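You operate a simulated robot arm through the tools that you are given. There is no shell and no other tool. Be economical: measure what you need, move in short steps, check, and stop when the job is done.

Carry out the task below with a simulated robot arm. There is one attempt and no reset: what you move stays moved.

## Task
Put things in order on the window end of the marble counter. At the end: the beige wooden pestle stands where the gold brush stood; the gold brush stands where the blue cloth stood; the blue cloth stands where the black stopper stood; the black stopper stands on top of the grey bowls; whatever was shut is shut again. Leave all else as you found it, and nothing knocked over.
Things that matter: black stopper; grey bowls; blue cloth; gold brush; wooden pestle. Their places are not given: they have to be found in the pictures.

Only the result counts: the job must be done as asked and must still hold three seconds after the hand-in. Knocking over, shifting, dropping, spilling or breaking anything else fails it. Lids that push on must go on centred and level and be pressed home; caps that screw on are set level and turned clockwise until they are tight.

## Robot
A 7-joint arm with a two-finger parallel gripper, fixed in place. Base frame: the origin is at the foot of the arm, x ahead of it, y to its left, z up; the work surface is at about z = 0. Units: mm, rad, N and s.
With the tool pointing down near the work surface it reaches from about 240 to 620 mm from the base axis. Its first joint turns from -1.152 to 1.152 rad. Payload 2.6 kg.
The tool frame sits at the grasp point between the pads (the TCP): z along the fingers, y along the line on which they close. The tips reach 30 mm beyond it. The gripper opens to 94 mm. The fingers are 28 mm wide and 10 mm thick; the gripper's body (50 by 96 mm) begins 55 mm behind the TCP.
Orientation is that of the tool frame in the base frame, as [roll, pitch, yaw] about the fixed x, y, z axes, in that order (R = Rz(yaw) Ry(pitch) Rx(roll)). With the fingers straight down and closing along the base's y, the tool's x points along the base's -x, its y along +y and its z along -z.

## Interface
- The arm moves only by the tool move_arm. Its argument "moves" is a list of rows, each a list of 3 entries, a list of its own where there are three numbers: the shift along the base's x, y, z in mm, then the turn, a rotation vector about the base's x, y, z in rad, then the closure, from 0 (fully open) to 1 (shut). In form: [[[x, y, z], [rx, ry, rz], jaw], ...]. A call has 1 to 10 rows; each row is the pose to reach, as a shift and turn from the pose commanded when the call began. Rows are played at 5 a second. More than 50 mm and 0.15 rad between two rows, or a gripper value outside its range, and nothing of the call is played. A pose out of reach is approached as far as the arm can. The call stops where the force on the tool passes 40 N (or 10 N more than at its start, if that is more) or the arm is blocked; 0.2 s more then pass. Each finger travels about 72 mm/s and halts on what it meets, pressing with about 27 N; the grip force reading is that of the motor and also rises with nothing between the fingers. The clock runs only during rows and for 0.2 s after the last one: add rows that repeat a pose to give the fingers time. It gives the time, the measured TCP pose, the force on the tool (base axes), the opening and the grip force at its end, in the units of the frame above (readings bear some noise).
- Cameras (640 x 400 px; columns grow to the right, rows downward): "scene" is fixed at [38.4, 418.6, 567]; the picture's right is [-0.74, -0.67, 0.00], its down [-0.41, 0.45, -0.79] and it looks along [0.53, -0.59, -0.61] (base axes); focal length 335 px, centre (320, 200). "wrist" rides on the gripper at [-37, 0, -58] in the tool frame; the picture's right is [0.00, -1.00, 0.00], its down [0.97, 0.00, -0.24] and it looks along [0.24, 0.00, 0.97] (tool axes); focal length 218 px, centre (320, 200).
- get_image(camera): a new picture of that camera. No time passes.
- probe_pixels(camera, pixels): there is no depth. For up to 12 entries [column, row, z] of the newest picture of that camera ("zoom" is the newest enlarged one), the place [x, y] in the base frame at which the ray of that pixel passes the height z, good to about 3 mm, but the place of the scene camera against the robot may be out by one fixed shift of up to 25 mm in any direction. No time passes.
- enlarge(camera, box): a new picture of the part [left, top, right, bottom] of that camera's present view, enlarged. No time passes.
- finish_job(): hands the job in; it is judged then, once.

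Go step by step. Measure first, check grasps and placings, and put right what went wrong. The budget is 80 turns and 54 pictures, counting those below and the enlarged ones. Unless the task says otherwise, let go and move clear before handing in, and close with one line.

The tools are called after ">>>" by a JSON object that holds its "method" and its "body". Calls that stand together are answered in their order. move_arm: Moves the arm, as the interface text tells. Its arguments: {"type":"object","properties":{"moves":{"type":"array","items":{"type":"array"}}},"required":["moves"]} The other tools are called the same way: get_image (camera) takes a picture; probe_pixels (camera, pixels) gives the place at which the rays of pixels pass given heights; enlarge (camera, box) takes an enlarged picture of a part of a camera's view; finish_job () hands the job in.

At the start:

```text
t: 0.0
tool_pos: [366.7, -293.1, 265.7]
orientation: [-3.141, -0.001, 3.14]
force: [0.7, -0.4, -0.6]
width: 93.7
gripper_force: 0.2
```

scene: 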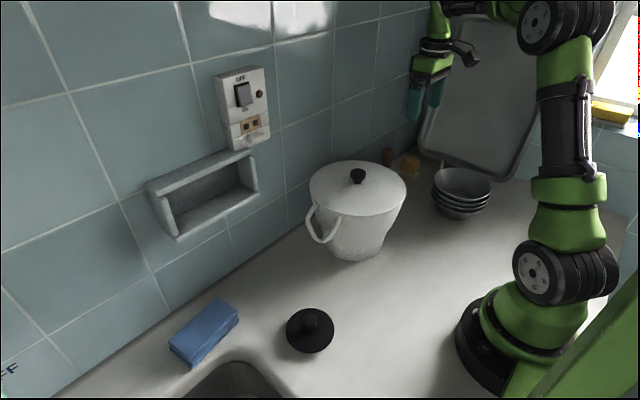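
wrist: 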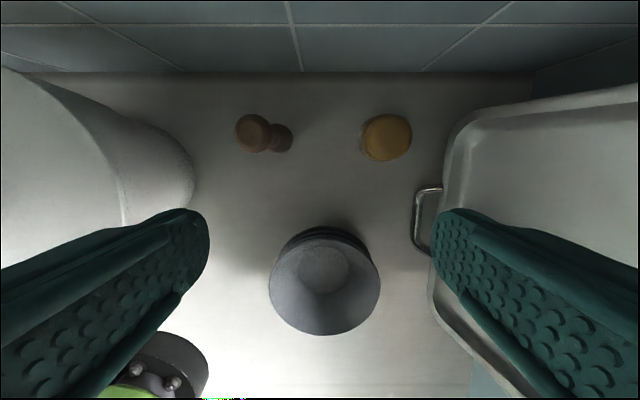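

The wrist view shows the pestle (265,135), the brush (386,138) and the bowls (325,285). The scene view shows the cloth (205,333) and the stopper (310,330). I'll enlarge both views to measure them.

>>> {"method": "enlarge", "body": {"camera": "scene", "box": [360, 120, 520, 220]}}

>>> {"method": "enlarge", "body": {"camera": "scene", "box": [150, 270, 358, 400]}}

>>> {"method": "enlarge", "body": {"camera": "wrist", "box": [200, 80, 456, 240]}}

>>> {"method": "probe_pixels", "body": {"camera": "wrist", "pixels": [[252, 133, 60], [280, 137, 10], [386, 138, 30], [386, 138, 0], [325, 285, 60], [323, 265, 0], [60, 75, 0], [580, 75, 0], [425, 220, 30], [190, 175, 100]]}}

>>> {"method": "probe_pixels", "body": {"camera": "scene", "pixels": [[310, 340, 0], [310, 318, 35], [170, 345, 25], [218, 300, 25], [238, 318, 25], [190, 364, 25], [462, 178, 60], [357, 190, 180], [388, 163, 0], [408, 175, 0]]}}

```text
4.00 times, centred on (440, 170) of scene
```

zoom: 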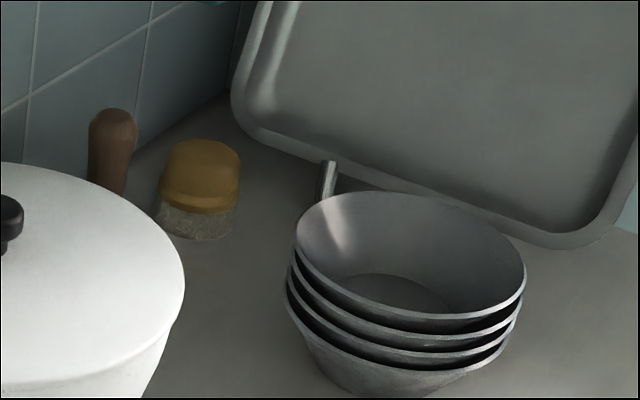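

```text
3.08 times, centred on (254, 335) of scene
```

zoom: 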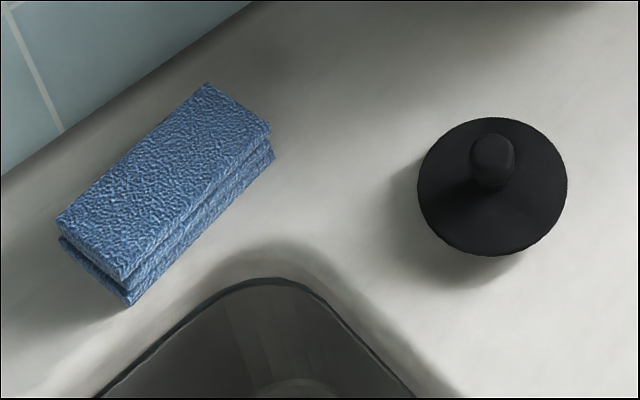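

```text
2.50 times, centred on (328, 160) of wrist
```

zoom: 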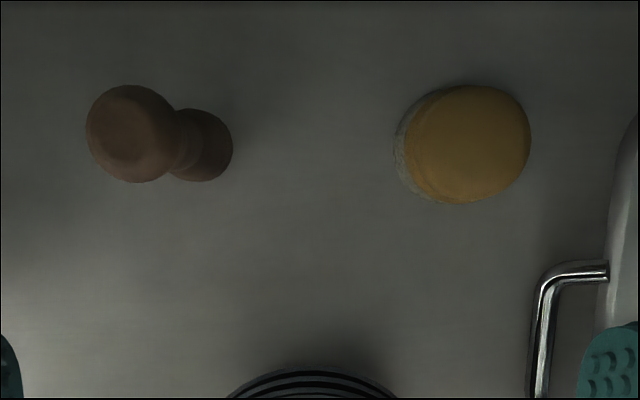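

```text
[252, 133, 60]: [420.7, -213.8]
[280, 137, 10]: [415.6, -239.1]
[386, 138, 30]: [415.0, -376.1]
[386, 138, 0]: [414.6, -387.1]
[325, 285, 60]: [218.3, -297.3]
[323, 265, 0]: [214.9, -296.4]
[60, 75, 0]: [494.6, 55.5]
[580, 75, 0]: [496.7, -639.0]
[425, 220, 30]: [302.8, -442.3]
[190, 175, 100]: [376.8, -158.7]
```

```text
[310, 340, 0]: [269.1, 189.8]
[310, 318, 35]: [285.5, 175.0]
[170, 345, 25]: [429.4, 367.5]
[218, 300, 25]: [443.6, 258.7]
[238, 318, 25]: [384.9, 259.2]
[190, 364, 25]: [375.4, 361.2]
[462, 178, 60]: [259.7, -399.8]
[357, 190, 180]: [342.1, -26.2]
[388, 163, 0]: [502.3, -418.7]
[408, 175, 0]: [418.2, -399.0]
```

The objects form a simple chain: stopper, then cloth, brush and pestle. I'll lift well above the pot and travel towards the stopper so the wrist camera can see it properly.

>>> {"method": "move_arm", "body": {"moves": [[[0, 0, 45], [0, 0, 0], 0], [[-30, 30, 75], [0, 0, 0], 0], [[-40, 78, 85], [0, 0, 0], 0], [[-50, 126, 85], [0, 0, 0], 0], [[-60, 174, 85], [0, 0, 0], 0], [[-65, 222, 85], [0, 0, 0], 0], [[-70, 270, 85], [0, 0, 0], 0], [[-75, 318, 85], [0, 0, 0], 0], [[-75, 366, 85], [0, 0, 0], 0], [[-75, 414, 85], [0, 0, 0], 0]]}}

>>> {"method": "get_image", "body": {"camera": "wrist"}}

```text
refused: row 2 steps farther than a row can; nothing moved
```

```text
48 pictures are left
```

wrist: 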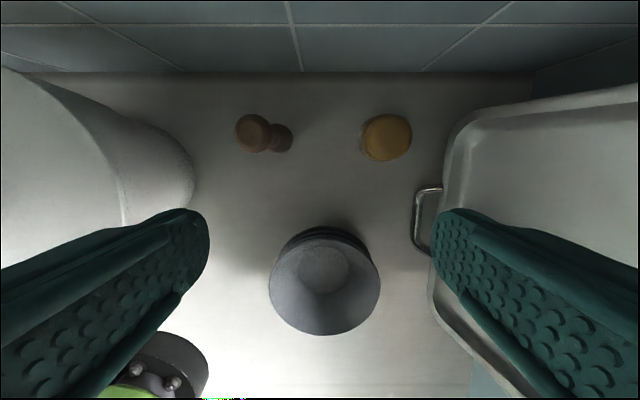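

Row 2 was over the 50 mm step limit, so nothing moved. I'll first rise over the bowls and take a second view to measure their rim.

>>> {"method": "move_arm", "body": {"moves": [[[0, 0, 45], [0, 0, 0], 0], [[-30, 0, 80], [0, 0, 0], 0], [[-70, 0, 85], [0, 0, 0], 0], [[-80, 40, 85], [0, 0, 0], 0], [[-80, 40, 85], [0, 0, 0], 0]]}}

>>> {"method": "get_image", "body": {"camera": "wrist"}}

```text
t: 1.2
tool_pos: [286.1, -252.4, 349.5]
orientation: [3.141, -0.001, -3.14]
force: [0.7, 0.5, -0.6]
width: 94.2
gripper_force: 0.0
```

```text
47 pictures are left
```

wrist: 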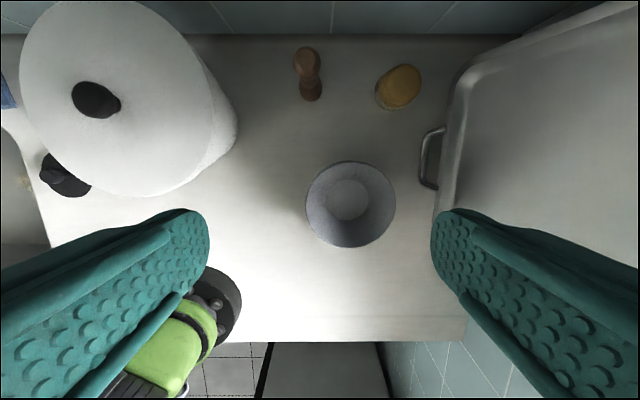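

Triangulating the two views puts the bowls at about (236,-299), rim z≈88 and about 138 mm across. The pot is at about (362,-31), top ≈190. I'm moving over to the stopper at z=350.

>>> {"method": "move_arm", "body": {"moves": [[[0, 49, 0], [0, 0, 0], 0], [[0, 98, 0], [0, 0, 0], 0], [[0, 147, 0], [0, 0, 0], 0], [[0, 196, 0], [0, 0, 0], 0], [[0, 245, 0], [0, 0, 0], 0], [[0, 294, 0], [0, 0, 0], 0], [[0, 343, 0], [0, 0, 0], 0], [[0, 392, 0], [0, 0, 0], 0], [[5, 440, 0], [0, 0, 0], 0], [[5, 440, -20], [0, 0, 0], 0]]}}

>>> {"method": "get_image", "body": {"camera": "wrist"}}

```text
t: 3.4
tool_pos: [292.1, 188.1, 329.7]
orientation: [-3.141, 0.0, 3.14]
force: [-0.2, 0.7, 0.2]
width: 94.0
gripper_force: 0.1
```

```text
46 pictures are left
```

wrist: 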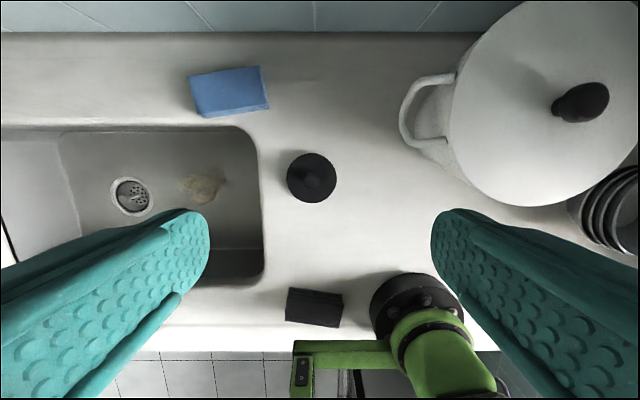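

The stopper is at (311,178) and the cloth at (228,92). I'm enlarging to measure both.

>>> {"method": "enlarge", "body": {"camera": "wrist", "box": [176, 50, 368, 218]}}

>>> {"method": "probe_pixels", "body": {"camera": "wrist", "pixels": [[311, 178, 0], [311, 178, 10], [318, 181, 35], [311, 153, 5], [311, 203, 5], [286, 178, 5], [336, 178, 5], [187, 77, 35], [260, 66, 35], [268, 100, 35], [201, 118, 0], [269, 108, 0]]}}

```text
2.38 times, centred on (272, 134) of wrist
```

zoom: 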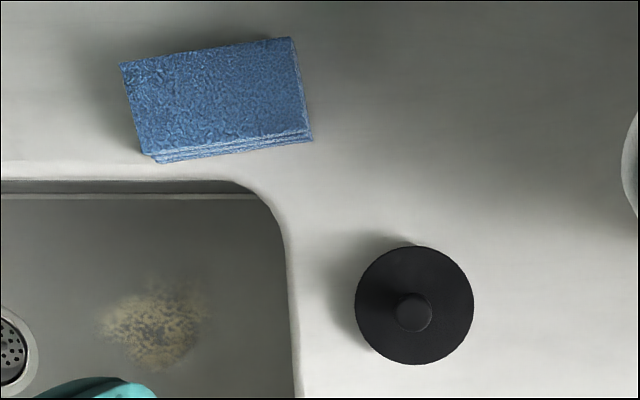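

```text
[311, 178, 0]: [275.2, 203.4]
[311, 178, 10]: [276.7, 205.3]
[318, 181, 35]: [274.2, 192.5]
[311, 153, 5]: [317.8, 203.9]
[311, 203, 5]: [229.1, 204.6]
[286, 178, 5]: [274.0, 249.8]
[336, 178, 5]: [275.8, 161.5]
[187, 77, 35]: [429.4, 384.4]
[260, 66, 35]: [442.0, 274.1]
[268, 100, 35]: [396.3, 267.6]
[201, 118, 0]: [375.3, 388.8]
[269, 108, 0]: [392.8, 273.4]
```

The stopper centre comes out at (274,203), about 89 mm across with a knob about 26 mm wide. I'm descending to z≈130 to check alignment.

>>> {"method": "move_arm", "body": {"moves": [[[-10, 10, -40], [0, 0, 0], 0], [[-18, 15, -85], [0, 0, 0], 0], [[-18, 15, -130], [0, 0, 0], 0], [[-18, 15, -175], [0, 0, 0], 0], [[-18, 15, -210], [0, 0, 0], 0], [[-18, 15, -210], [0, 0, 0], 0]]}}

>>> {"method": "get_image", "body": {"camera": "wrist"}}

>>> {"method": "enlarge", "body": {"camera": "scene", "box": [230, 250, 390, 380]}}

```text
t: 4.8
tool_pos: [273.3, 201.9, 117.7]
orientation: [-3.141, 0.0, 3.141]
force: [0.4, 0.9, -0.5]
width: 94.1
gripper_force: 0.2
```

```text
44 pictures are left
```

wrist: 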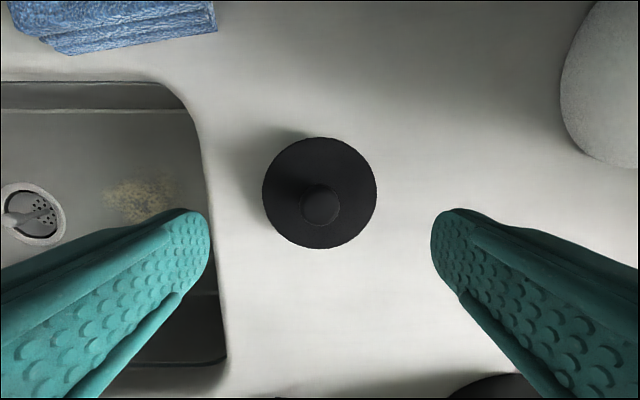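

```text
3.08 times, centred on (310, 315) of scene
```

zoom: 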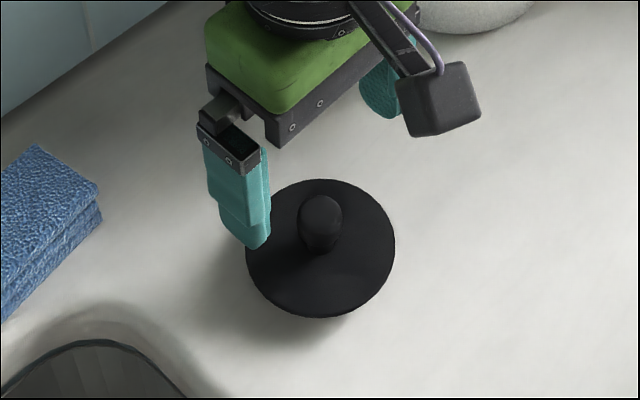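

The knob top is at about z=47 and lined up at y=202, x≈274. I'm descending to TCP z≈48 and closing.

>>> {"method": "move_arm", "body": {"moves": [[[1, 0, -40], [0, 0, 0], 0.3], [[1, 0, -60], [0, 0, 0], 0.4], [[1, 0, -71], [0, 0, 0], 0.4], [[1, 0, -71], [0, 0, 0], 0.4], [[1, 0, -71], [0, 0, 0], 1], [[1, 0, -71], [0, 0, 0], 1], [[1, 0, -71], [0, 0, 0], 1], [[1, 0, -71], [0, 0, 0], 1]]}}

>>> {"method": "get_image", "body": {"camera": "wrist"}}

```text
t: 6.6
tool_pos: [275.2, 201.0, 48.3]
orientation: [3.14, 0.002, 3.141]
force: [-0.2, -0.2, 0.4]
width: 24.2
gripper_force: 27.0
```

```text
42 pictures are left
```

wrist: 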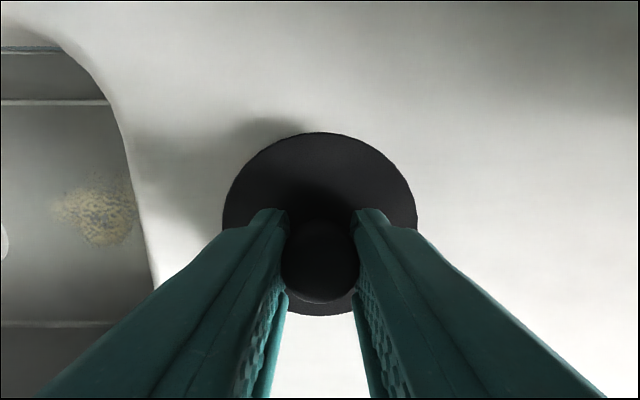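

The knob is gripped at width 24. I'm lifting straight up and checking that the stopper hangs level.

>>> {"method": "move_arm", "body": {"moves": [[[0, 0, 20], [0, 0, 0], 1], [[0, 0, 60], [0, 0, 0], 1], [[0, 0, 105], [0, 0, 0], 1], [[0, 0, 150], [0, 0, 0], 1], [[0, 0, 195], [0, 0, 0], 1], [[0, 0, 240], [0, 0, 0], 1], [[0, 0, 285], [0, 0, 0], 1], [[0, 0, 290], [0, 0, 0], 1]]}}

>>> {"method": "get_image", "body": {"camera": "scene"}}

```text
t: 8.4
tool_pos: [274.2, 201.9, 338.6]
orientation: [3.141, 0.002, 3.138]
force: [0.0, -0.1, -0.3]
width: 24.4
gripper_force: 27.2
```

```text
41 pictures are left
```

scene: 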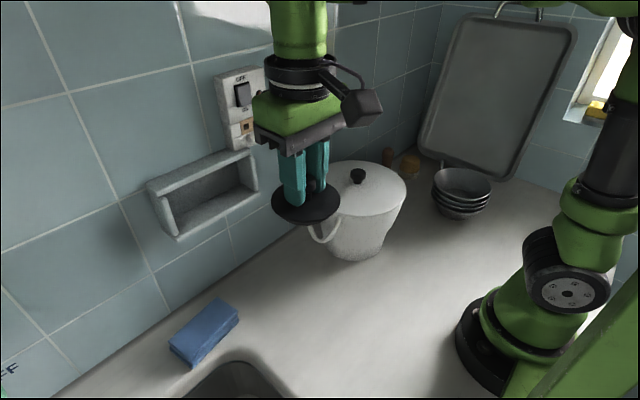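

It's held level. I'm carrying it across at z≈338, toward the bowls.

>>> {"method": "move_arm", "body": {"moves": [[[0, -45, 0], [0, 0, 0], 1], [[-4, -94, 0], [0, 0, 0], 1], [[-8, -143, 0], [0, 0, 0], 1], [[-12, -192, 0], [0, 0, 0], 1], [[-16, -241, 0], [0, 0, 0], 1], [[-20, -290, 0], [0, 0, 0], 1], [[-24, -339, 0], [0, 0, 0], 1], [[-28, -388, 0], [0, 0, 0], 1], [[-30, -430, 0], [0, 0, 0], 1], [[-30, -440, 0], [0, 0, 0], 1]]}}

>>> {"method": "get_image", "body": {"camera": "wrist"}}

```text
t: 10.6
tool_pos: [246.1, -238.6, 338.1]
orientation: [3.141, 0.003, 3.141]
force: [-0.1, 0.2, -0.8]
width: 24.3
gripper_force: 26.9
```

```text
40 pictures are left
```

wrist: 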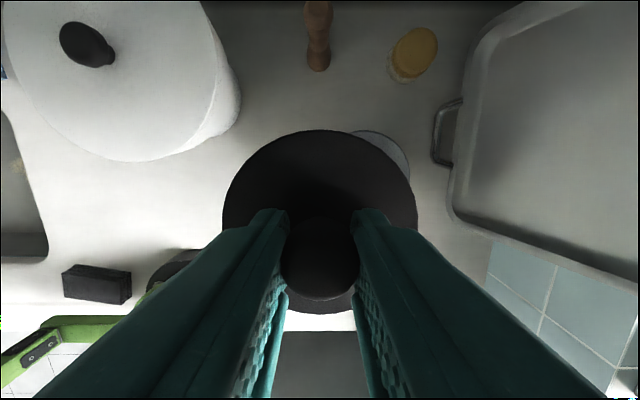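

The bowls are at about (236,-299). I'm moving above them, descending partway, and checking from the scene camera.

>>> {"method": "move_arm", "body": {"moves": [[[-5, -40, 0], [0, 0, 0], 1], [[-10, -60, -20], [0, 0, 0], 1], [[-10, -60, -65], [0, 0, 0], 1], [[-10, -60, -110], [0, 0, 0], 1], [[-10, -60, -150], [0, 0, 0], 1], [[-10, -60, -175], [0, 0, 0], 1], [[-10, -60, -175], [0, 0, 0], 1]]}}

>>> {"method": "enlarge", "body": {"camera": "scene", "box": [390, 90, 550, 220]}}

>>> {"method": "get_image", "body": {"camera": "wrist"}}

```text
t: 12.2
tool_pos: [235.0, -299.0, 162.8]
orientation: [3.141, 0.0, 3.139]
force: [-0.2, -0.1, -0.6]
width: 24.3
gripper_force: 27.1
```

```text
3.08 times, centred on (470, 155) of scene
```

zoom: 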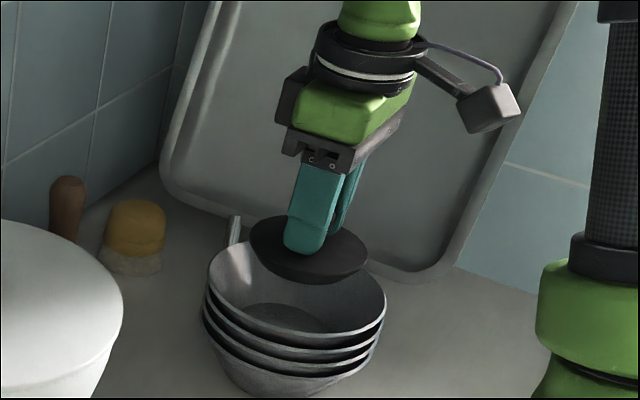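

```text
38 pictures are left
```

wrist: 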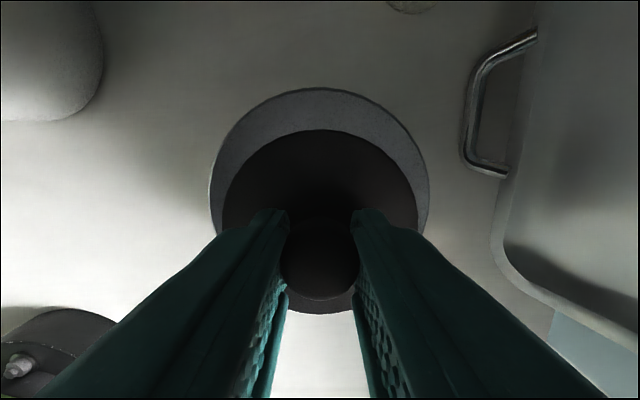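

The rim spans columns 210–428, centred on 319, and its front edge gives a centre x≈234.5, so it is aligned. I'm lowering gradually.

>>> {"method": "move_arm", "body": {"moves": [[[0, 0, -25], [0, 0, 0], 1], [[0, 0, -40], [0, 0, 0], 1], [[0, 0, -50], [0, 0, 0], 1], [[0, 0, -55], [0, 0, 0], 1], [[0, 0, -55], [0, 0, 0], 1]]}}

>>> {"method": "enlarge", "body": {"camera": "scene", "box": [390, 90, 550, 220]}}

```text
t: 12.7
tool_pos: [238.1, -299.6, 140.7]
orientation: [-3.137, 0.008, 3.139]
force: [-3.6, 4.5, 6.9]
width: 24.2
gripper_force: 26.7
stopped in row 2: the force on the tool passed its limit (the readings are from after the stop); the commanded pose is now the measured one
```

```text
3.08 times, centred on (470, 155) of scene
```

zoom: 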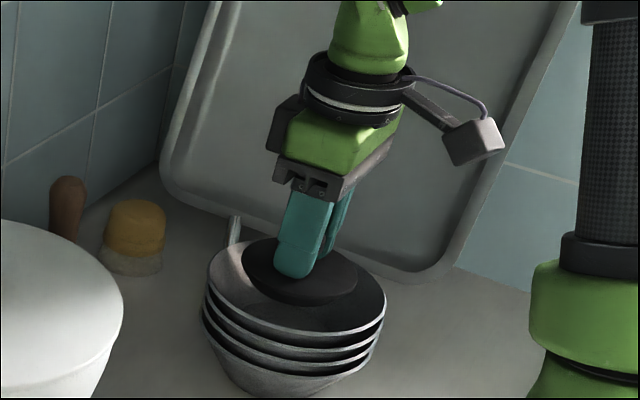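

The arm met contact at TCP z≈141, earlier than expected. I'll look closer before doing anything.

>>> {"method": "get_image", "body": {"camera": "wrist"}}

>>> {"method": "enlarge", "body": {"camera": "scene", "box": [432, 135, 496, 225]}}

>>> {"method": "get_image", "body": {"camera": "scene"}}

```text
36 pictures are left
```

wrist: 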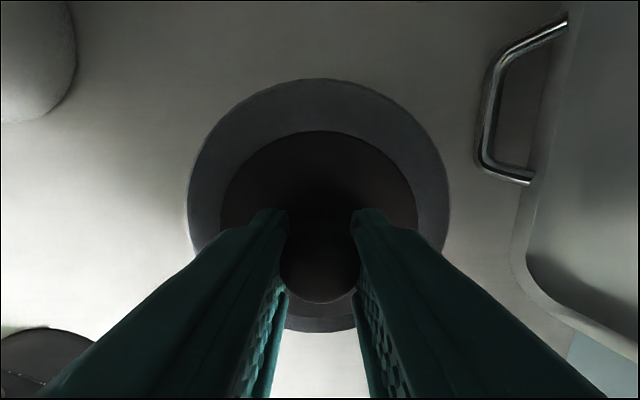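

```text
4.44 times, centred on (464, 180) of scene
```

zoom: 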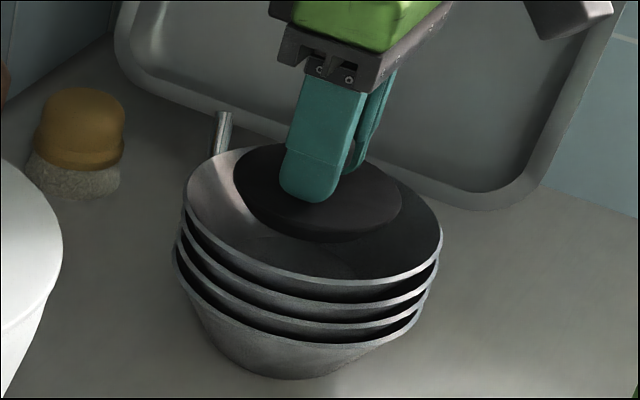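

```text
34 pictures are left
```

scene: 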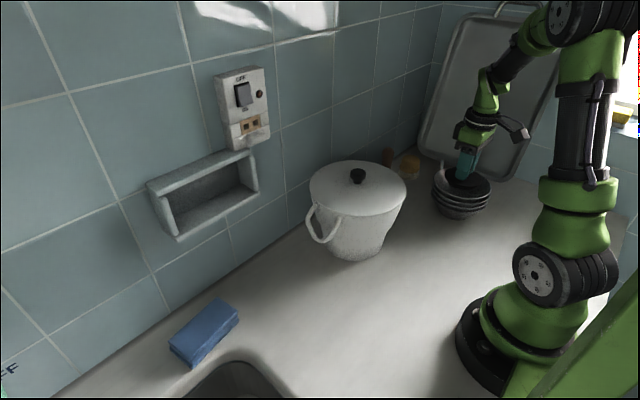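

The rear rim at row 332 confirms a rim at z≈90. Contact came with the stopper's base at z≈92, so the stack seems to act solid at rim height. I'll back off, recentre and touch gently to confirm.

>>> {"method": "move_arm", "body": {"moves": [[[-1, 0, 6], [0, 0, 0], 1], [[-3.5, 0.5, 6], [0, 0, 0], 1], [[-3.5, 0.5, 6], [0, 0, 0], 1], [[-3.5, 0.5, 3], [0, 0, 0], 1], [[-3.5, 0.5, 1.5], [0, 0, 0], 1], [[-3.5, 0.5, 0.5], [0, 0, 0], 1], [[-3.5, 0.5, -0.5], [0, 0, 0], 1]]}}

```text
t: 14.3
tool_pos: [234.1, -298.9, 140.8]
orientation: [-3.135, 0.011, 3.139]
force: [-3.7, 5.1, 11.7]
width: 24.5
gripper_force: 26.7
```

>>> {"method": "enlarge", "body": {"camera": "scene", "box": [424, 90, 552, 218]}}

>>> {"method": "enlarge", "body": {"camera": "wrist", "box": [170, 60, 470, 340]}}

```text
3.12 times, centred on (488, 154) of scene
```

zoom: 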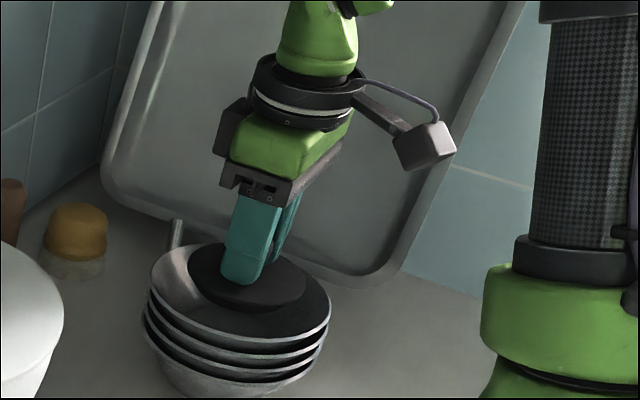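

```text
1.43 times, centred on (320, 200) of wrist
```

zoom: 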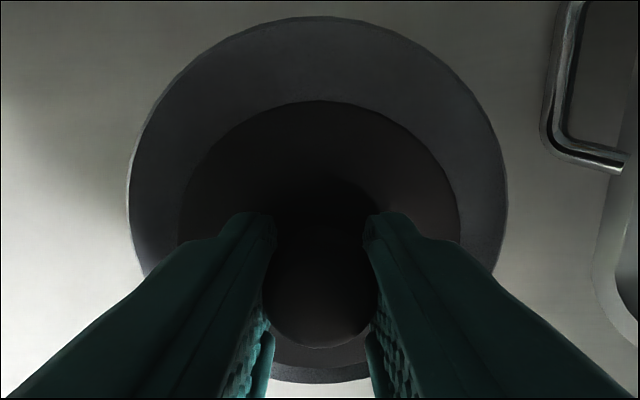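

Nothing else on the arm appears to touch anything. I'll relevel the tool, shift 15 mm sideways and touch again. If contact comes at the same height, it's a flat support and not an arm collision.

>>> {"method": "move_arm", "body": {"moves": [[[0, 0, 8], [0.005, 0.009, 0], 1], [[0, 8, 10], [0.005, 0.009, 0], 1], [[0, 15, 8], [0.005, 0.009, 0], 1], [[0, 15, 5], [0.005, 0.009, 0], 1], [[0, 15, 3], [0.005, 0.009, 0], 1], [[0, 15, 2], [0.005, 0.009, 0], 1], [[0, 15, 1], [0.005, 0.009, 0], 1], [[0, 15, 0], [0.005, 0.009, 0], 1]]}}

```text
t: 16.1
tool_pos: [232.5, -283.8, 141.2]
orientation: [-3.141, 0.002, 3.137]
force: [-3.2, 3.8, 13.1]
width: 24.0
gripper_force: 26.9
```

The height is the same 15 mm away, so it's a flat support at z≈92. I'm recentring, setting it down lightly and opening.

>>> {"method": "move_arm", "body": {"moves": [[[1, 0, 6], [0, 0, 0], 1], [[2, -8, 6], [0, 0, 0], 1], [[2, -15, 6], [0, 0, 0], 1], [[2, -15, 3], [0, 0, 0], 1], [[2, -15, 1], [0, 0, 0], 1], [[2, -15, 0.5], [0, 0, 0], 1], [[2, -15, 0.5], [0, 0, 0], 0.6], [[2, -15, 0.5], [0, 0, 0], 0.5], [[2, -15, 0.5], [0, 0, 0], 0.5]]}}

>>> {"method": "get_image", "body": {"camera": "wrist"}}

>>> {"method": "enlarge", "body": {"camera": "scene", "box": [424, 90, 552, 218]}}

```text
t: 18.1
tool_pos: [234.0, -299.5, 139.9]
orientation: [3.14, -0.001, 3.137]
force: [-0.3, -0.5, 0.6]
width: 47.0
gripper_force: 0.1
```

```text
31 pictures are left
```

wrist: 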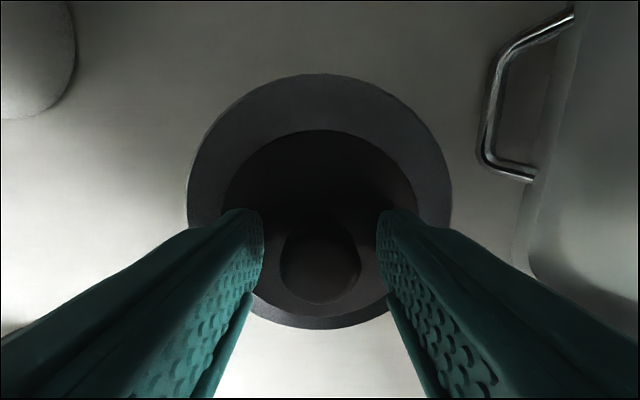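

```text
3.12 times, centred on (488, 154) of scene
```

zoom: 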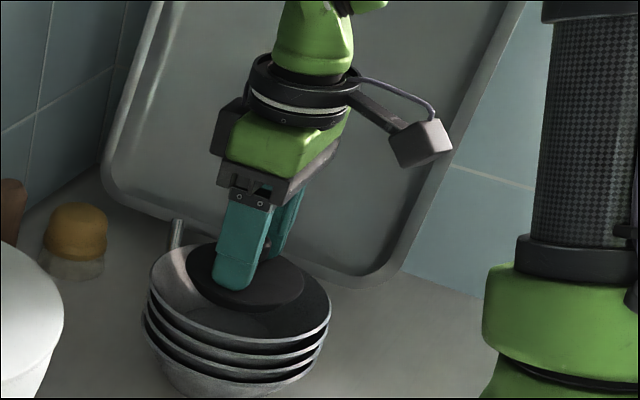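

The stopper stays put, level and centred. I'm lifting clear and heading back over.

>>> {"method": "move_arm", "body": {"moves": [[[0, 0, 15], [0, 0, 0], 0.5], [[0, 0, 50], [0, 0, 0], 0.4], [[0, 0, 95], [0, 0, 0], 0.2], [[0, 0, 140], [0, 0, 0], 0], [[0, 0, 185], [0, 0, 0], 0], [[10, 10, 210], [0, 0, 0], 0], [[20, 40, 210], [0, 0, 0], 0], [[20, 40, 210], [0, 0, 0], 0]]}}

>>> {"method": "get_image", "body": {"camera": "wrist"}}

```text
t: 19.9
tool_pos: [254.9, -259.6, 351.8]
orientation: [3.141, -0.003, 3.137]
force: [-1.0, -0.1, 0.0]
width: 93.7
gripper_force: 0.0
```

```text
29 pictures are left
```

wrist: 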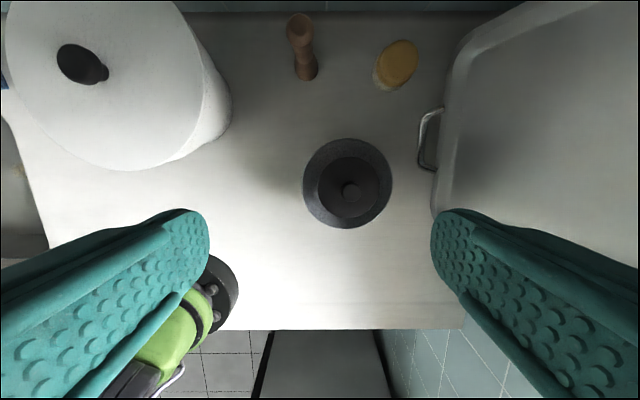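

The stopper sits centred on the bowls at (347,188). Next is the cloth, so I'm traversing back high while turning the tool to close across its short side.

>>> {"method": "move_arm", "body": {"moves": [[[0, 49, 0], [0, 0, 0.14], 0], [[0, 98, 0], [0, 0, 0.28], 0], [[0, 147, 0], [0, 0, 0.42], 0], [[0, 196, 0], [0, 0, 0.56], 0], [[0, 245, 0], [0, 0, 0.7], 0], [[0, 294, 0], [0, 0, 0.84], 0], [[0, 343, 0], [0, 0, 0.98], 0], [[5, 392, 0], [0, 0, 1.12], 0], [[15, 438, 0], [0, 0, 1.26], 0], [[35, 480, -15], [0, 0, 1.4], 0]]}}

>>> {"method": "move_arm", "body": {"moves": [[[30, 35, -15], [0, 0, 0.14], 0], [[60, 45, -35], [0, 0, 0.29], 0], [[80, 45, -60], [0, 0, 0.29], 0], [[80, 45, -60], [0, 0, 0.29], 0]]}}

>>> {"method": "get_image", "body": {"camera": "wrist"}}

>>> {"method": "get_image", "body": {"camera": "scene"}}

```text
t: 22.1
tool_pos: [290.1, 220.9, 334.0]
orientation: [3.14, 0.0, -1.743]
force: [-0.9, -0.5, 0.0]
width: 93.9
gripper_force: 0.1
```

```text
t: 23.1
tool_pos: [369.2, 265.2, 274.7]
orientation: [3.142, 0.0, -1.455]
force: [-0.7, -0.2, 0.8]
width: 94.1
gripper_force: 0.1
```

```text
28 pictures are left
```

wrist: 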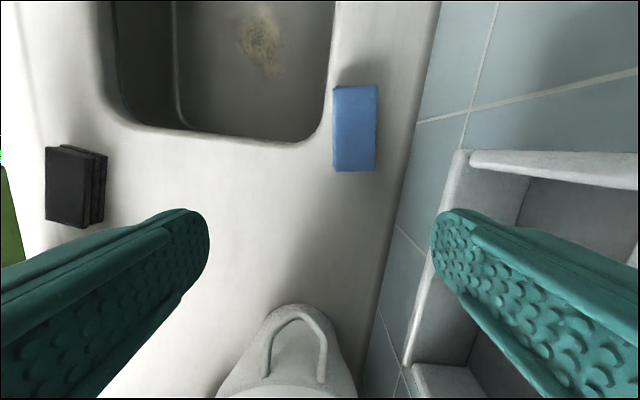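

```text
27 pictures are left
```

scene: 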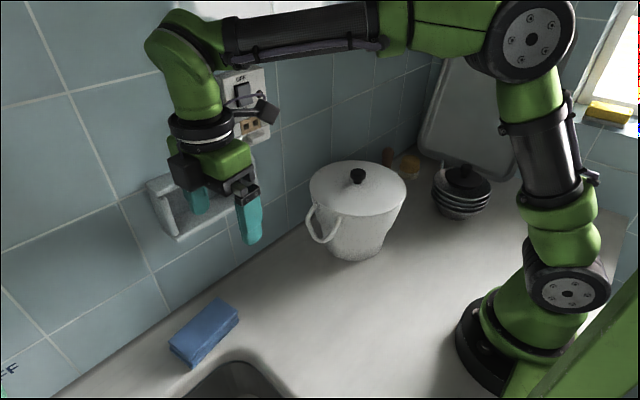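

The cloth now lies square in the wrist view at columns 333–378, rows 85–171. The dish is close on the right, so I'm measuring both.

>>> {"method": "enlarge", "body": {"camera": "wrist", "box": [300, 60, 460, 190]}}

>>> {"method": "probe_pixels", "body": {"camera": "wrist", "pixels": [[334, 87, 30], [378, 85, 30], [376, 171, 30], [335, 170, 30], [333, 89, 0], [335, 170, 0], [430, 80, 0], [405, 360, 160], [458, 155, 270], [320, 120, 0]]}}

```text
3.08 times, centred on (380, 125) of wrist
```

zoom: 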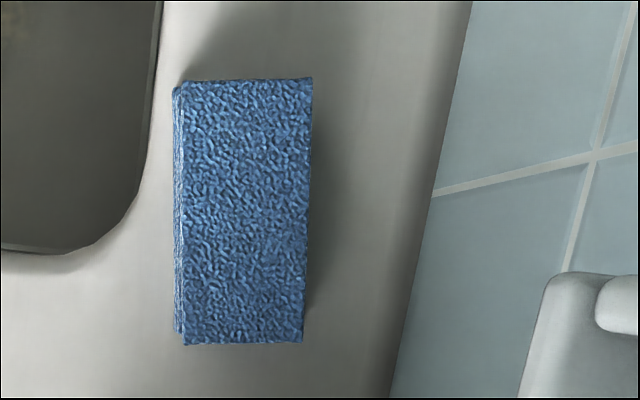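

```text
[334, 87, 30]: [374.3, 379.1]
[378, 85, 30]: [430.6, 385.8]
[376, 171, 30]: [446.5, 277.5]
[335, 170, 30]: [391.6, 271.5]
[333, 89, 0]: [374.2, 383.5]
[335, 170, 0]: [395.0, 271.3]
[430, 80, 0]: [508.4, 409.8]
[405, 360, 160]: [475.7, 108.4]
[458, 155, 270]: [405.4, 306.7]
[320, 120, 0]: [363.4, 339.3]
```

The cloth centre is at about (411,328). The dish's lower front-left corner is near (433,312,215), so a vertical wrist would crowd it. I'll lean the wrist away by 0.25 rad along +y, parallel to the cloth's sides, and approach from the free side.

>>> {"method": "move_arm", "body": {"moves": [[[0, 45, 5], [-0.1, -0.015, 0.01], 0.1], [[0, 90, 5], [-0.2, -0.03, 0.02], 0.1], [[5, 125, 0], [-0.247, -0.037, 0.035], 0.1], [[35, 125, -24], [-0.247, -0.037, 0.035], 0.1], [[35, 125, -24], [-0.247, -0.037, 0.035], 0.1]]}}

>>> {"method": "get_image", "body": {"camera": "wrist"}}

```text
t: 24.3
tool_pos: [380.7, 386.1, 267.9]
orientation: [-3.135, -0.248, -1.418]
force: [0.2, 0.0, -0.3]
width: 84.5
gripper_force: 0.0
out of reach, approached as far as the arm can: row 3, 4, 5
```

```text
25 pictures are left
```

wrist: 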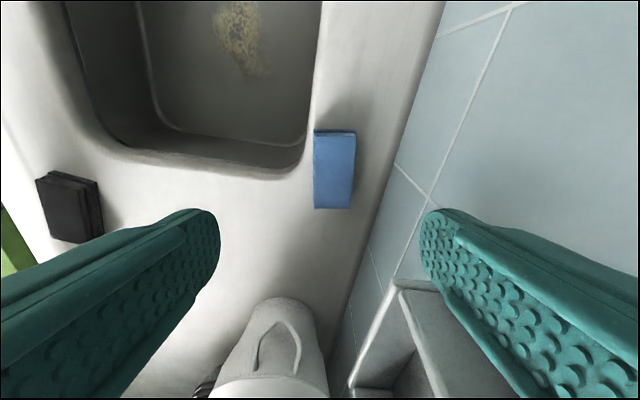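

The high tilted pose was at the edge of reach, as only (381,386,268) was achieved. Lower down there's more reach, so I'm descending on the free side.

>>> {"method": "move_arm", "body": {"moves": [[[0, -8, -35], [0, 0, 0], 0.1], [[0, -18, -75], [0, 0, 0], 0.1], [[0, -18, -85], [0, 0, 0], 0.1]]}}

>>> {"method": "get_image", "body": {"camera": "wrist"}}

```text
t: 25.1
tool_pos: [380.5, 369.1, 182.9]
orientation: [-3.138, -0.249, -1.42]
force: [-0.2, 0.1, 0.2]
width: 84.5
gripper_force: 0.1
```

```text
24 pictures are left
```

wrist: 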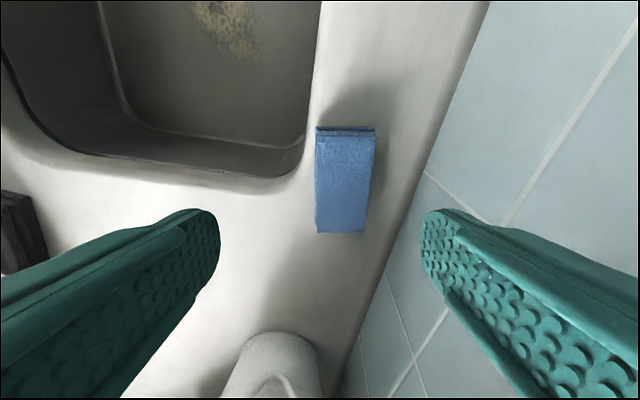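

The commanded pose follows the measured one. I'm probing the cloth corners in this closer view.

>>> {"method": "probe_pixels", "body": {"camera": "wrist", "pixels": [[316, 232, 27], [363, 233, 27], [375, 138, 27], [317, 138, 27], [316, 127, 0], [375, 126, 0]]}}

>>> {"method": "enlarge", "body": {"camera": "wrist", "box": [280, 110, 410, 250]}}

```text
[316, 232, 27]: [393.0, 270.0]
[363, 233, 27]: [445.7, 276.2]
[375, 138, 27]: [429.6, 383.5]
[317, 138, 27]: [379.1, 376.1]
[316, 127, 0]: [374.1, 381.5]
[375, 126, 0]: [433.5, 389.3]
```

```text
2.86 times, centred on (345, 180) of wrist
```

zoom: 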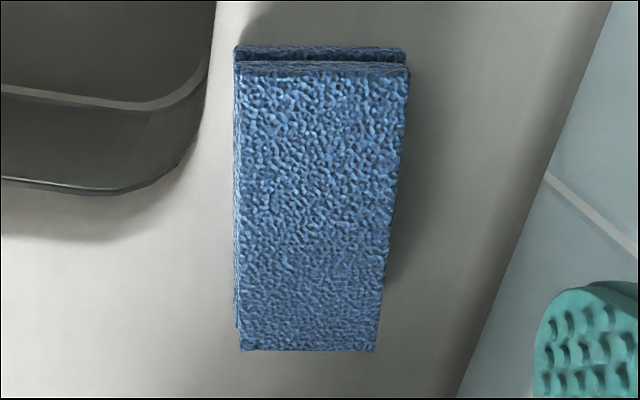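

The cloth is 54 mm wide and centred at (411.5,327). I'm sliding over and coming down along the tool axis to a grasp just off its centre.

>>> {"method": "move_arm", "body": {"moves": [[[24, 4, 0], [0, 0, 0], 0.1], [[25, -5, -40], [0, 0, 0], 0.1], [[26.5, -15, -80], [0, 0, 0], 0.1], [[28, -25, -115], [0, 0, 0], 0.1], [[29, -30, -135], [0, 0, 0], 0.1], [[29.5, -32, -143], [0, 0, 0], 0.1], [[29.5, -32, -143], [0, 0, 0], 0.1]]}}

>>> {"method": "get_image", "body": {"camera": "wrist"}}

>>> {"method": "get_image", "body": {"camera": "scene"}}

```text
t: 26.7
tool_pos: [408.0, 335.8, 40.3]
orientation: [-3.138, -0.25, -1.422]
force: [0.0, 0.4, 0.2]
width: 84.8
gripper_force: 0.0
```

```text
22 pictures are left
```

wrist: 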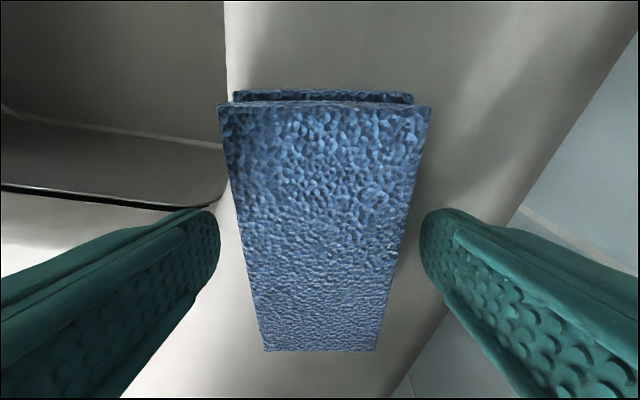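

```text
21 pictures are left
```

scene: 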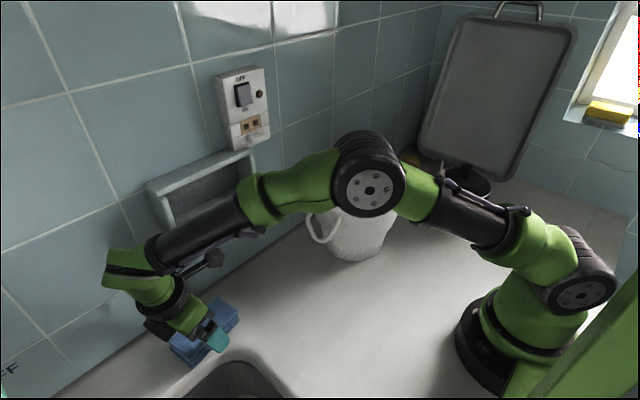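

The cloth is centred between the pads (columns 240–400). I'm lowering 3 mm, closing, and lifting slightly.

>>> {"method": "move_arm", "body": {"moves": [[[0, 0, -3], [0, 0, 0], 0.3], [[0, 0, -3], [0, 0, 0], 1], [[0, 0, -3], [0, 0, 0], 1], [[0, 0, -3], [0, 0, 0], 1], [[0, 0, -3], [0, 0, 0], 1], [[0, 2, 10], [0, 0, 0], 1], [[-1, 8, 30], [0, 0, 0], 1], [[-1, 8, 30], [0, 0, 0], 1]]}}

>>> {"method": "get_image", "body": {"camera": "wrist"}}

```text
t: 28.5
tool_pos: [407.6, 344.7, 69.6]
orientation: [-3.138, -0.253, -1.42]
force: [-0.5, -0.1, 0.9]
width: 59.2
gripper_force: 27.1
```

```text
20 pictures are left
```

wrist: 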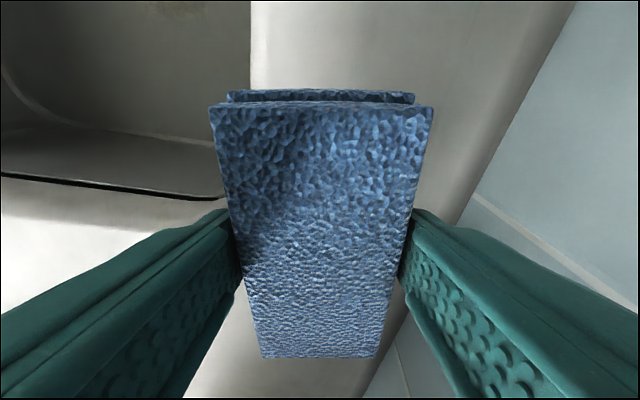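

The cloth is gripped at width 59 and level. I'm carrying it to the stopper's old place (274,203) and stopping just above.

>>> {"method": "move_arm", "body": {"moves": [[[-30, 0, 25], [0, 0, 0], 1], [[-60, -30, 45], [0, 0, 0], 1], [[-90, -63, 45], [0, 0, 0], 1], [[-120, -98, 45], [0, 0, 0], 1], [[-135, -133, 40], [0, 0, 0], 1], [[-135, -133, 10], [0, 0, 0], 1], [[-135, -133, -15], [0, 0, 0], 1], [[-135, -133, -20], [0, 0, 0], 1], [[-135, -133, -20], [0, 0, 0], 1]]}}

>>> {"method": "get_image", "body": {"camera": "scene"}}

>>> {"method": "get_image", "body": {"camera": "wrist"}}

```text
t: 30.5
tool_pos: [274.6, 211.9, 51.1]
orientation: [-3.138, -0.25, -1.419]
force: [-0.1, -0.6, 0.1]
width: 59.6
gripper_force: 27.2
```

```text
19 pictures are left
```

scene: 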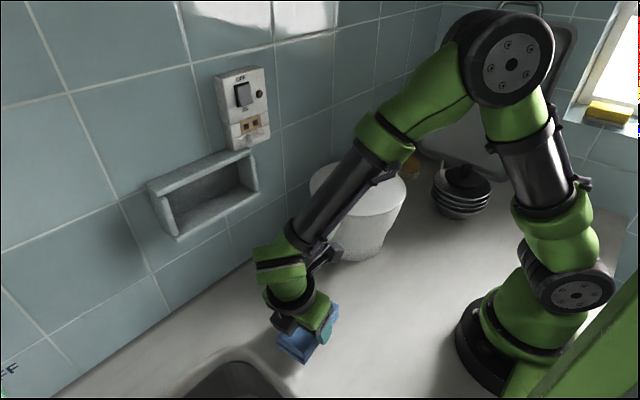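

```text
18 pictures are left
```

wrist: 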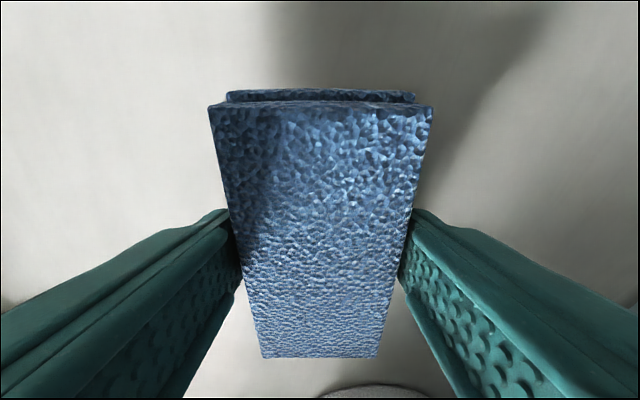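

It's well placed above the spot. I'm lowering to touch, opening, and backing out along the tool axis.

>>> {"method": "move_arm", "body": {"moves": [[[-1, 0, -9], [0, 0, 0], 1], [[-1, 0, -12], [0, 0, 0], 1], [[-1, 0, -13.5], [0, 0, 0], 1], [[-1, 0, -13.5], [0, 0, 0], 0.3], [[-1, 0, -13.5], [0, 0, 0], 0.15], [[-1, 0, -13.5], [0, 0, 0], 0.15], [[-3, 8, 20], [0, 0, 0], 0.15], [[-4, 18, 60], [0, 0, 0], 0.15], [[-5, 28, 100], [0, 0, 0], 0.1], [[-5, 38, 145], [0, 0, 0], 0]]}}

>>> {"method": "get_image", "body": {"camera": "wrist"}}

```text
t: 32.7
tool_pos: [268.3, 250.5, 194.6]
orientation: [-3.14, -0.252, -1.418]
force: [0.2, 0.5, 0.2]
width: 93.9
gripper_force: 0.0
```

```text
17 pictures are left
```

wrist: 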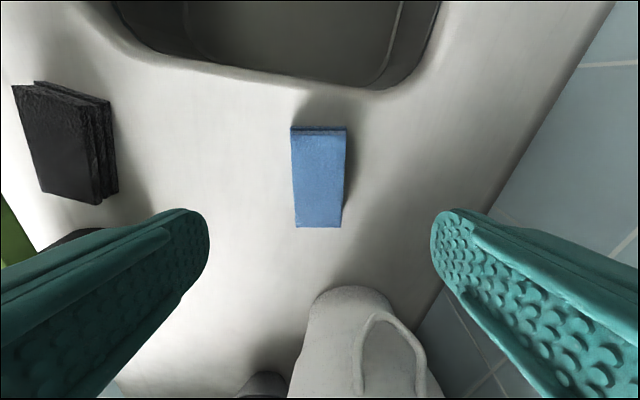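

>>> {"method": "probe_pixels", "body": {"camera": "wrist", "pixels": [[296, 227, 27], [341, 227, 27], [346, 133, 27], [291, 133, 27]]}}

```text
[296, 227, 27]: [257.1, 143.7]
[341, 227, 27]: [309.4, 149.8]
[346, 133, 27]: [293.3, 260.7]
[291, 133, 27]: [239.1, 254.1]
```

The cloth centre measures (274.7,202.1), as intended. Now for the brush: I'll keep the lean, which I need at the cloth's place near the dish, turn a little, and travel over at z≈350.

>>> {"method": "move_arm", "body": {"moves": [[[0, 0, 50], [0, 0, 0], 0], [[0, 0, 100], [0, 0, 0], 0], [[0, -20, 140], [0, 0, -0.05], 0], [[0, -65, 155], [0, 0, -0.1], 0], [[0, -114, 155], [0, 0, -0.15], 0], [[0, -163, 155], [0, 0, -0.2], 0], [[0, -212, 155], [0, 0, -0.25], 0], [[0, -261, 155], [0, 0, -0.3], 0], [[0, -310, 155], [0, 0, -0.35], 0], [[0, -359, 155], [0, 0, -0.4], 0]]}}

>>> {"method": "move_arm", "body": {"moves": [[[10, -48, 0], [0, 0, 0], 0], [[25, -95, 0], [0, 0, 0], 0], [[50, -135, -10], [0, 0, 0], 0], [[80, -170, -20], [0, 0, 0], 0], [[105, -195, -50], [0, 0, 0], 0], [[115, -205, -95], [0, 0, 0], 0], [[115, -205, -130], [0, 0, 0], 0], [[115, -205, -130], [0, 0, 0], 0]]}}

>>> {"method": "get_image", "body": {"camera": "wrist"}}

```text
t: 34.9
tool_pos: [268.2, -110.1, 348.4]
orientation: [-3.137, -0.25, -1.819]
force: [-0.4, 1.0, 0.0]
width: 93.9
gripper_force: 0.1
```

```text
t: 36.7
tool_pos: [384.2, -314.7, 219.6]
orientation: [-3.138, -0.253, -1.82]
force: [-0.4, 1.1, -1.0]
width: 94.2
gripper_force: 0.0
```

```text
16 pictures are left
```

wrist: 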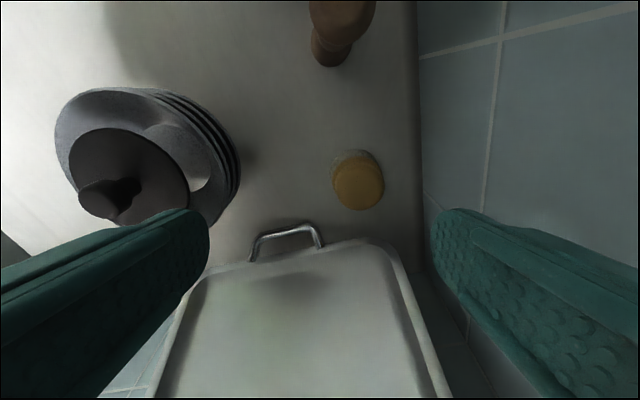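

The brush is at (357,180) in view. I'm enlarging and probing it, along with the tray edges nearby.

>>> {"method": "enlarge", "body": {"camera": "wrist", "box": [240, 130, 440, 270]}}

>>> {"method": "probe_pixels", "body": {"camera": "wrist", "pixels": [[358, 182, 50], [358, 182, 40], [357, 180, 25], [355, 171, 0], [332, 182, 40], [384, 182, 40], [358, 154, 40], [358, 210, 40], [342, 24, 60], [330, 45, 10], [360, 243, 10], [418, 200, 0]]}}

```text
2.86 times, centred on (340, 200) of wrist
```

zoom: 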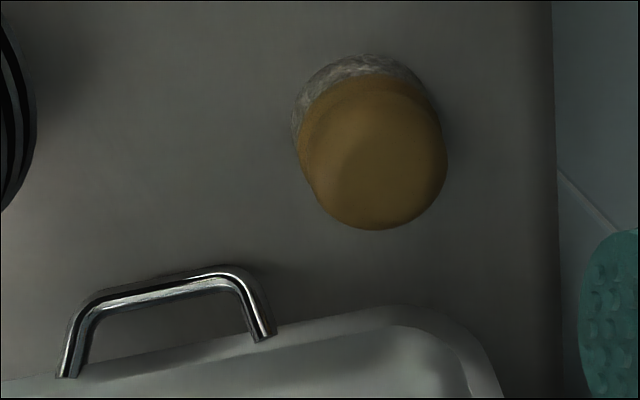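

```text
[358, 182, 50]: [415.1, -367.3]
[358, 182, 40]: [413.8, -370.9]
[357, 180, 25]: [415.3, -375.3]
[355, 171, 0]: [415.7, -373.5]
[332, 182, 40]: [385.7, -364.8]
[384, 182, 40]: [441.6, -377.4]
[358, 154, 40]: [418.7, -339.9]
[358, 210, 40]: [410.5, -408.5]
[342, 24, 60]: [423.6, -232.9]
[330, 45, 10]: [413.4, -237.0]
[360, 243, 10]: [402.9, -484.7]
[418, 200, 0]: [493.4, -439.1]
```

The brush is about 57 mm wide and 50 tall, axis at about (415,-374). I'm aligning above it and stopping at z≈95 to check before the grasp.

>>> {"method": "move_arm", "body": {"moves": [[[15, -29, -10], [0, 0, 0], 0.1], [[31, -58, -25], [0, 0, 0], 0.12], [[31, -58, -70], [0, 0, 0], 0.12], [[31, -58, -110], [0, 0, 0], 0.12], [[31, -58, -120], [0, 0, 0], 0.12], [[31, -58, -120], [0, 0, 0], 0.12]]}}

>>> {"method": "get_image", "body": {"camera": "wrist"}}

```text
t: 38.1
tool_pos: [414.2, -371.9, 100.0]
orientation: [-3.139, -0.249, -1.821]
force: [-0.1, -0.5, -0.4]
width: 82.7
gripper_force: 0.1
```

```text
14 pictures are left
```

wrist: 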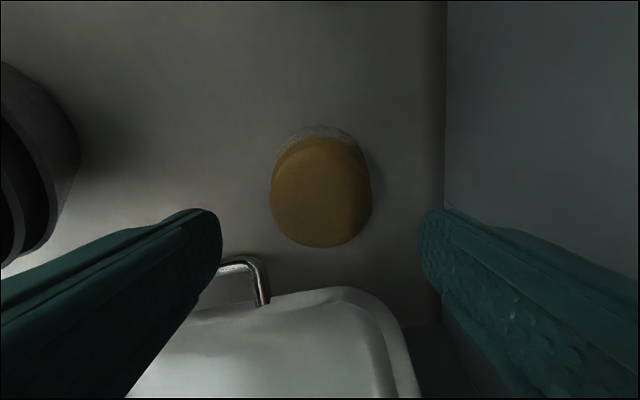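

>>> {"method": "probe_pixels", "body": {"camera": "wrist", "pixels": [[322, 194, 50], [322, 194, 40], [271, 190, 35], [372, 190, 35], [322, 126, 0], [322, 248, 45], [265, 300, 30], [240, 262, 50]]}}

```text
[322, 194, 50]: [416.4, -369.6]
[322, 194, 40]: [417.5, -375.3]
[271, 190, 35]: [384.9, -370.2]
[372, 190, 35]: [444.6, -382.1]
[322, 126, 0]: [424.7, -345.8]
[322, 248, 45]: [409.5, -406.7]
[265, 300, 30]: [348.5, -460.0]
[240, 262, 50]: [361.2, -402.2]
```

It's aligned, with the brush axis at about (416,-375). I'm descending to z=42, closing, and lifting slightly.

>>> {"method": "move_arm", "body": {"moves": [[[1, -2, -30], [0, 0, 0], 0.12], [[2, -3, -50], [0, 0, 0], 0.12], [[2, -3, -58], [0, 0, 0], 0.12], [[2, -3, -58], [0, 0, 0], 0.5], [[2, -3, -58], [0, 0, 0], 1], [[2, -3, -58], [0, 0, 0], 1], [[2, -3, -58], [0, 0, 0], 1]]}}

>>> {"method": "get_image", "body": {"camera": "wrist"}}

```text
t: 39.7
tool_pos: [415.9, -375.0, 41.0]
orientation: [-3.137, -0.251, -1.82]
force: [0.4, 0.3, -0.3]
width: 59.2
gripper_force: 26.9
```

```text
13 pictures are left
```

wrist: 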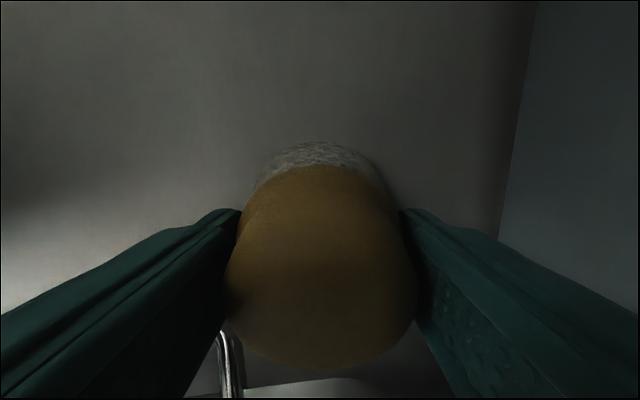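

The brush is gripped at 59 mm. I'm lifting, clearing inward, then carrying it across high.

>>> {"method": "move_arm", "body": {"moves": [[[0, 0, 20], [0, 0, 0], 1], [[0, 0, 65], [0, 0, 0], 1], [[0, 0, 110], [0, 0, 0], 1], [[-15, 0, 155], [0, 0, 0], 1], [[-40, 5, 195], [0, 0, 0], 1], [[-65, 15, 235], [0, 0, 0], 1], [[-85, 40, 270], [0, 0, 0], 1], [[-100, 75, 300], [0, 0, 0], 1], [[-115, 120, 310], [0, 0, 0], 1], [[-130, 165, 310], [0, 0, 0], 1]]}}

>>> {"method": "move_arm", "body": {"moves": [[[-5, 49, 0], [0, 0, 0.04], 1], [[-10, 98, 0], [0, 0, 0.08], 1], [[-15, 147, 0], [0, 0, 0.12], 1], [[-15, 196, 0], [0, 0, 0.16], 1], [[-15, 245, 0], [0, 0, 0.2], 1], [[-15, 294, 0], [0, 0, 0.24], 1], [[-15, 343, 0], [0, 0, 0.28], 1], [[-15, 392, 0], [0, 0, 0.32], 1], [[-5, 438, 0], [0, 0, 0.36], 1], [[10, 482, -10], [0, 0, 0.4], 1]]}}

>>> {"method": "get_image", "body": {"camera": "scene"}}

```text
t: 41.9
tool_pos: [285.4, -209.1, 350.6]
orientation: [-3.14, -0.248, -1.821]
force: [-0.2, 0.5, -1.3]
width: 58.8
gripper_force: 27.1
```

```text
t: 44.1
tool_pos: [295.8, 273.3, 342.4]
orientation: [-3.138, -0.248, -1.419]
force: [0.0, 0.0, -1.0]
width: 59.0
gripper_force: 27.2
```

```text
12 pictures are left
```

scene: 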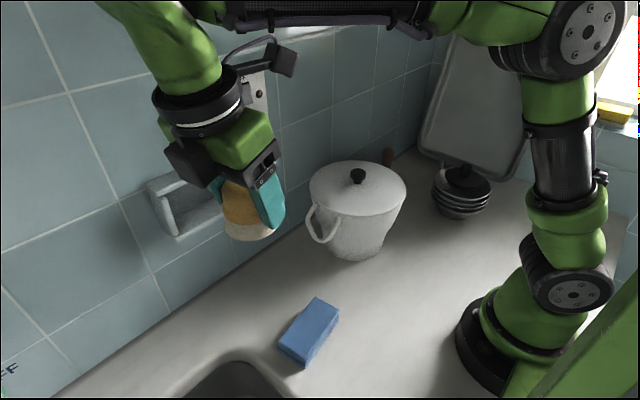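

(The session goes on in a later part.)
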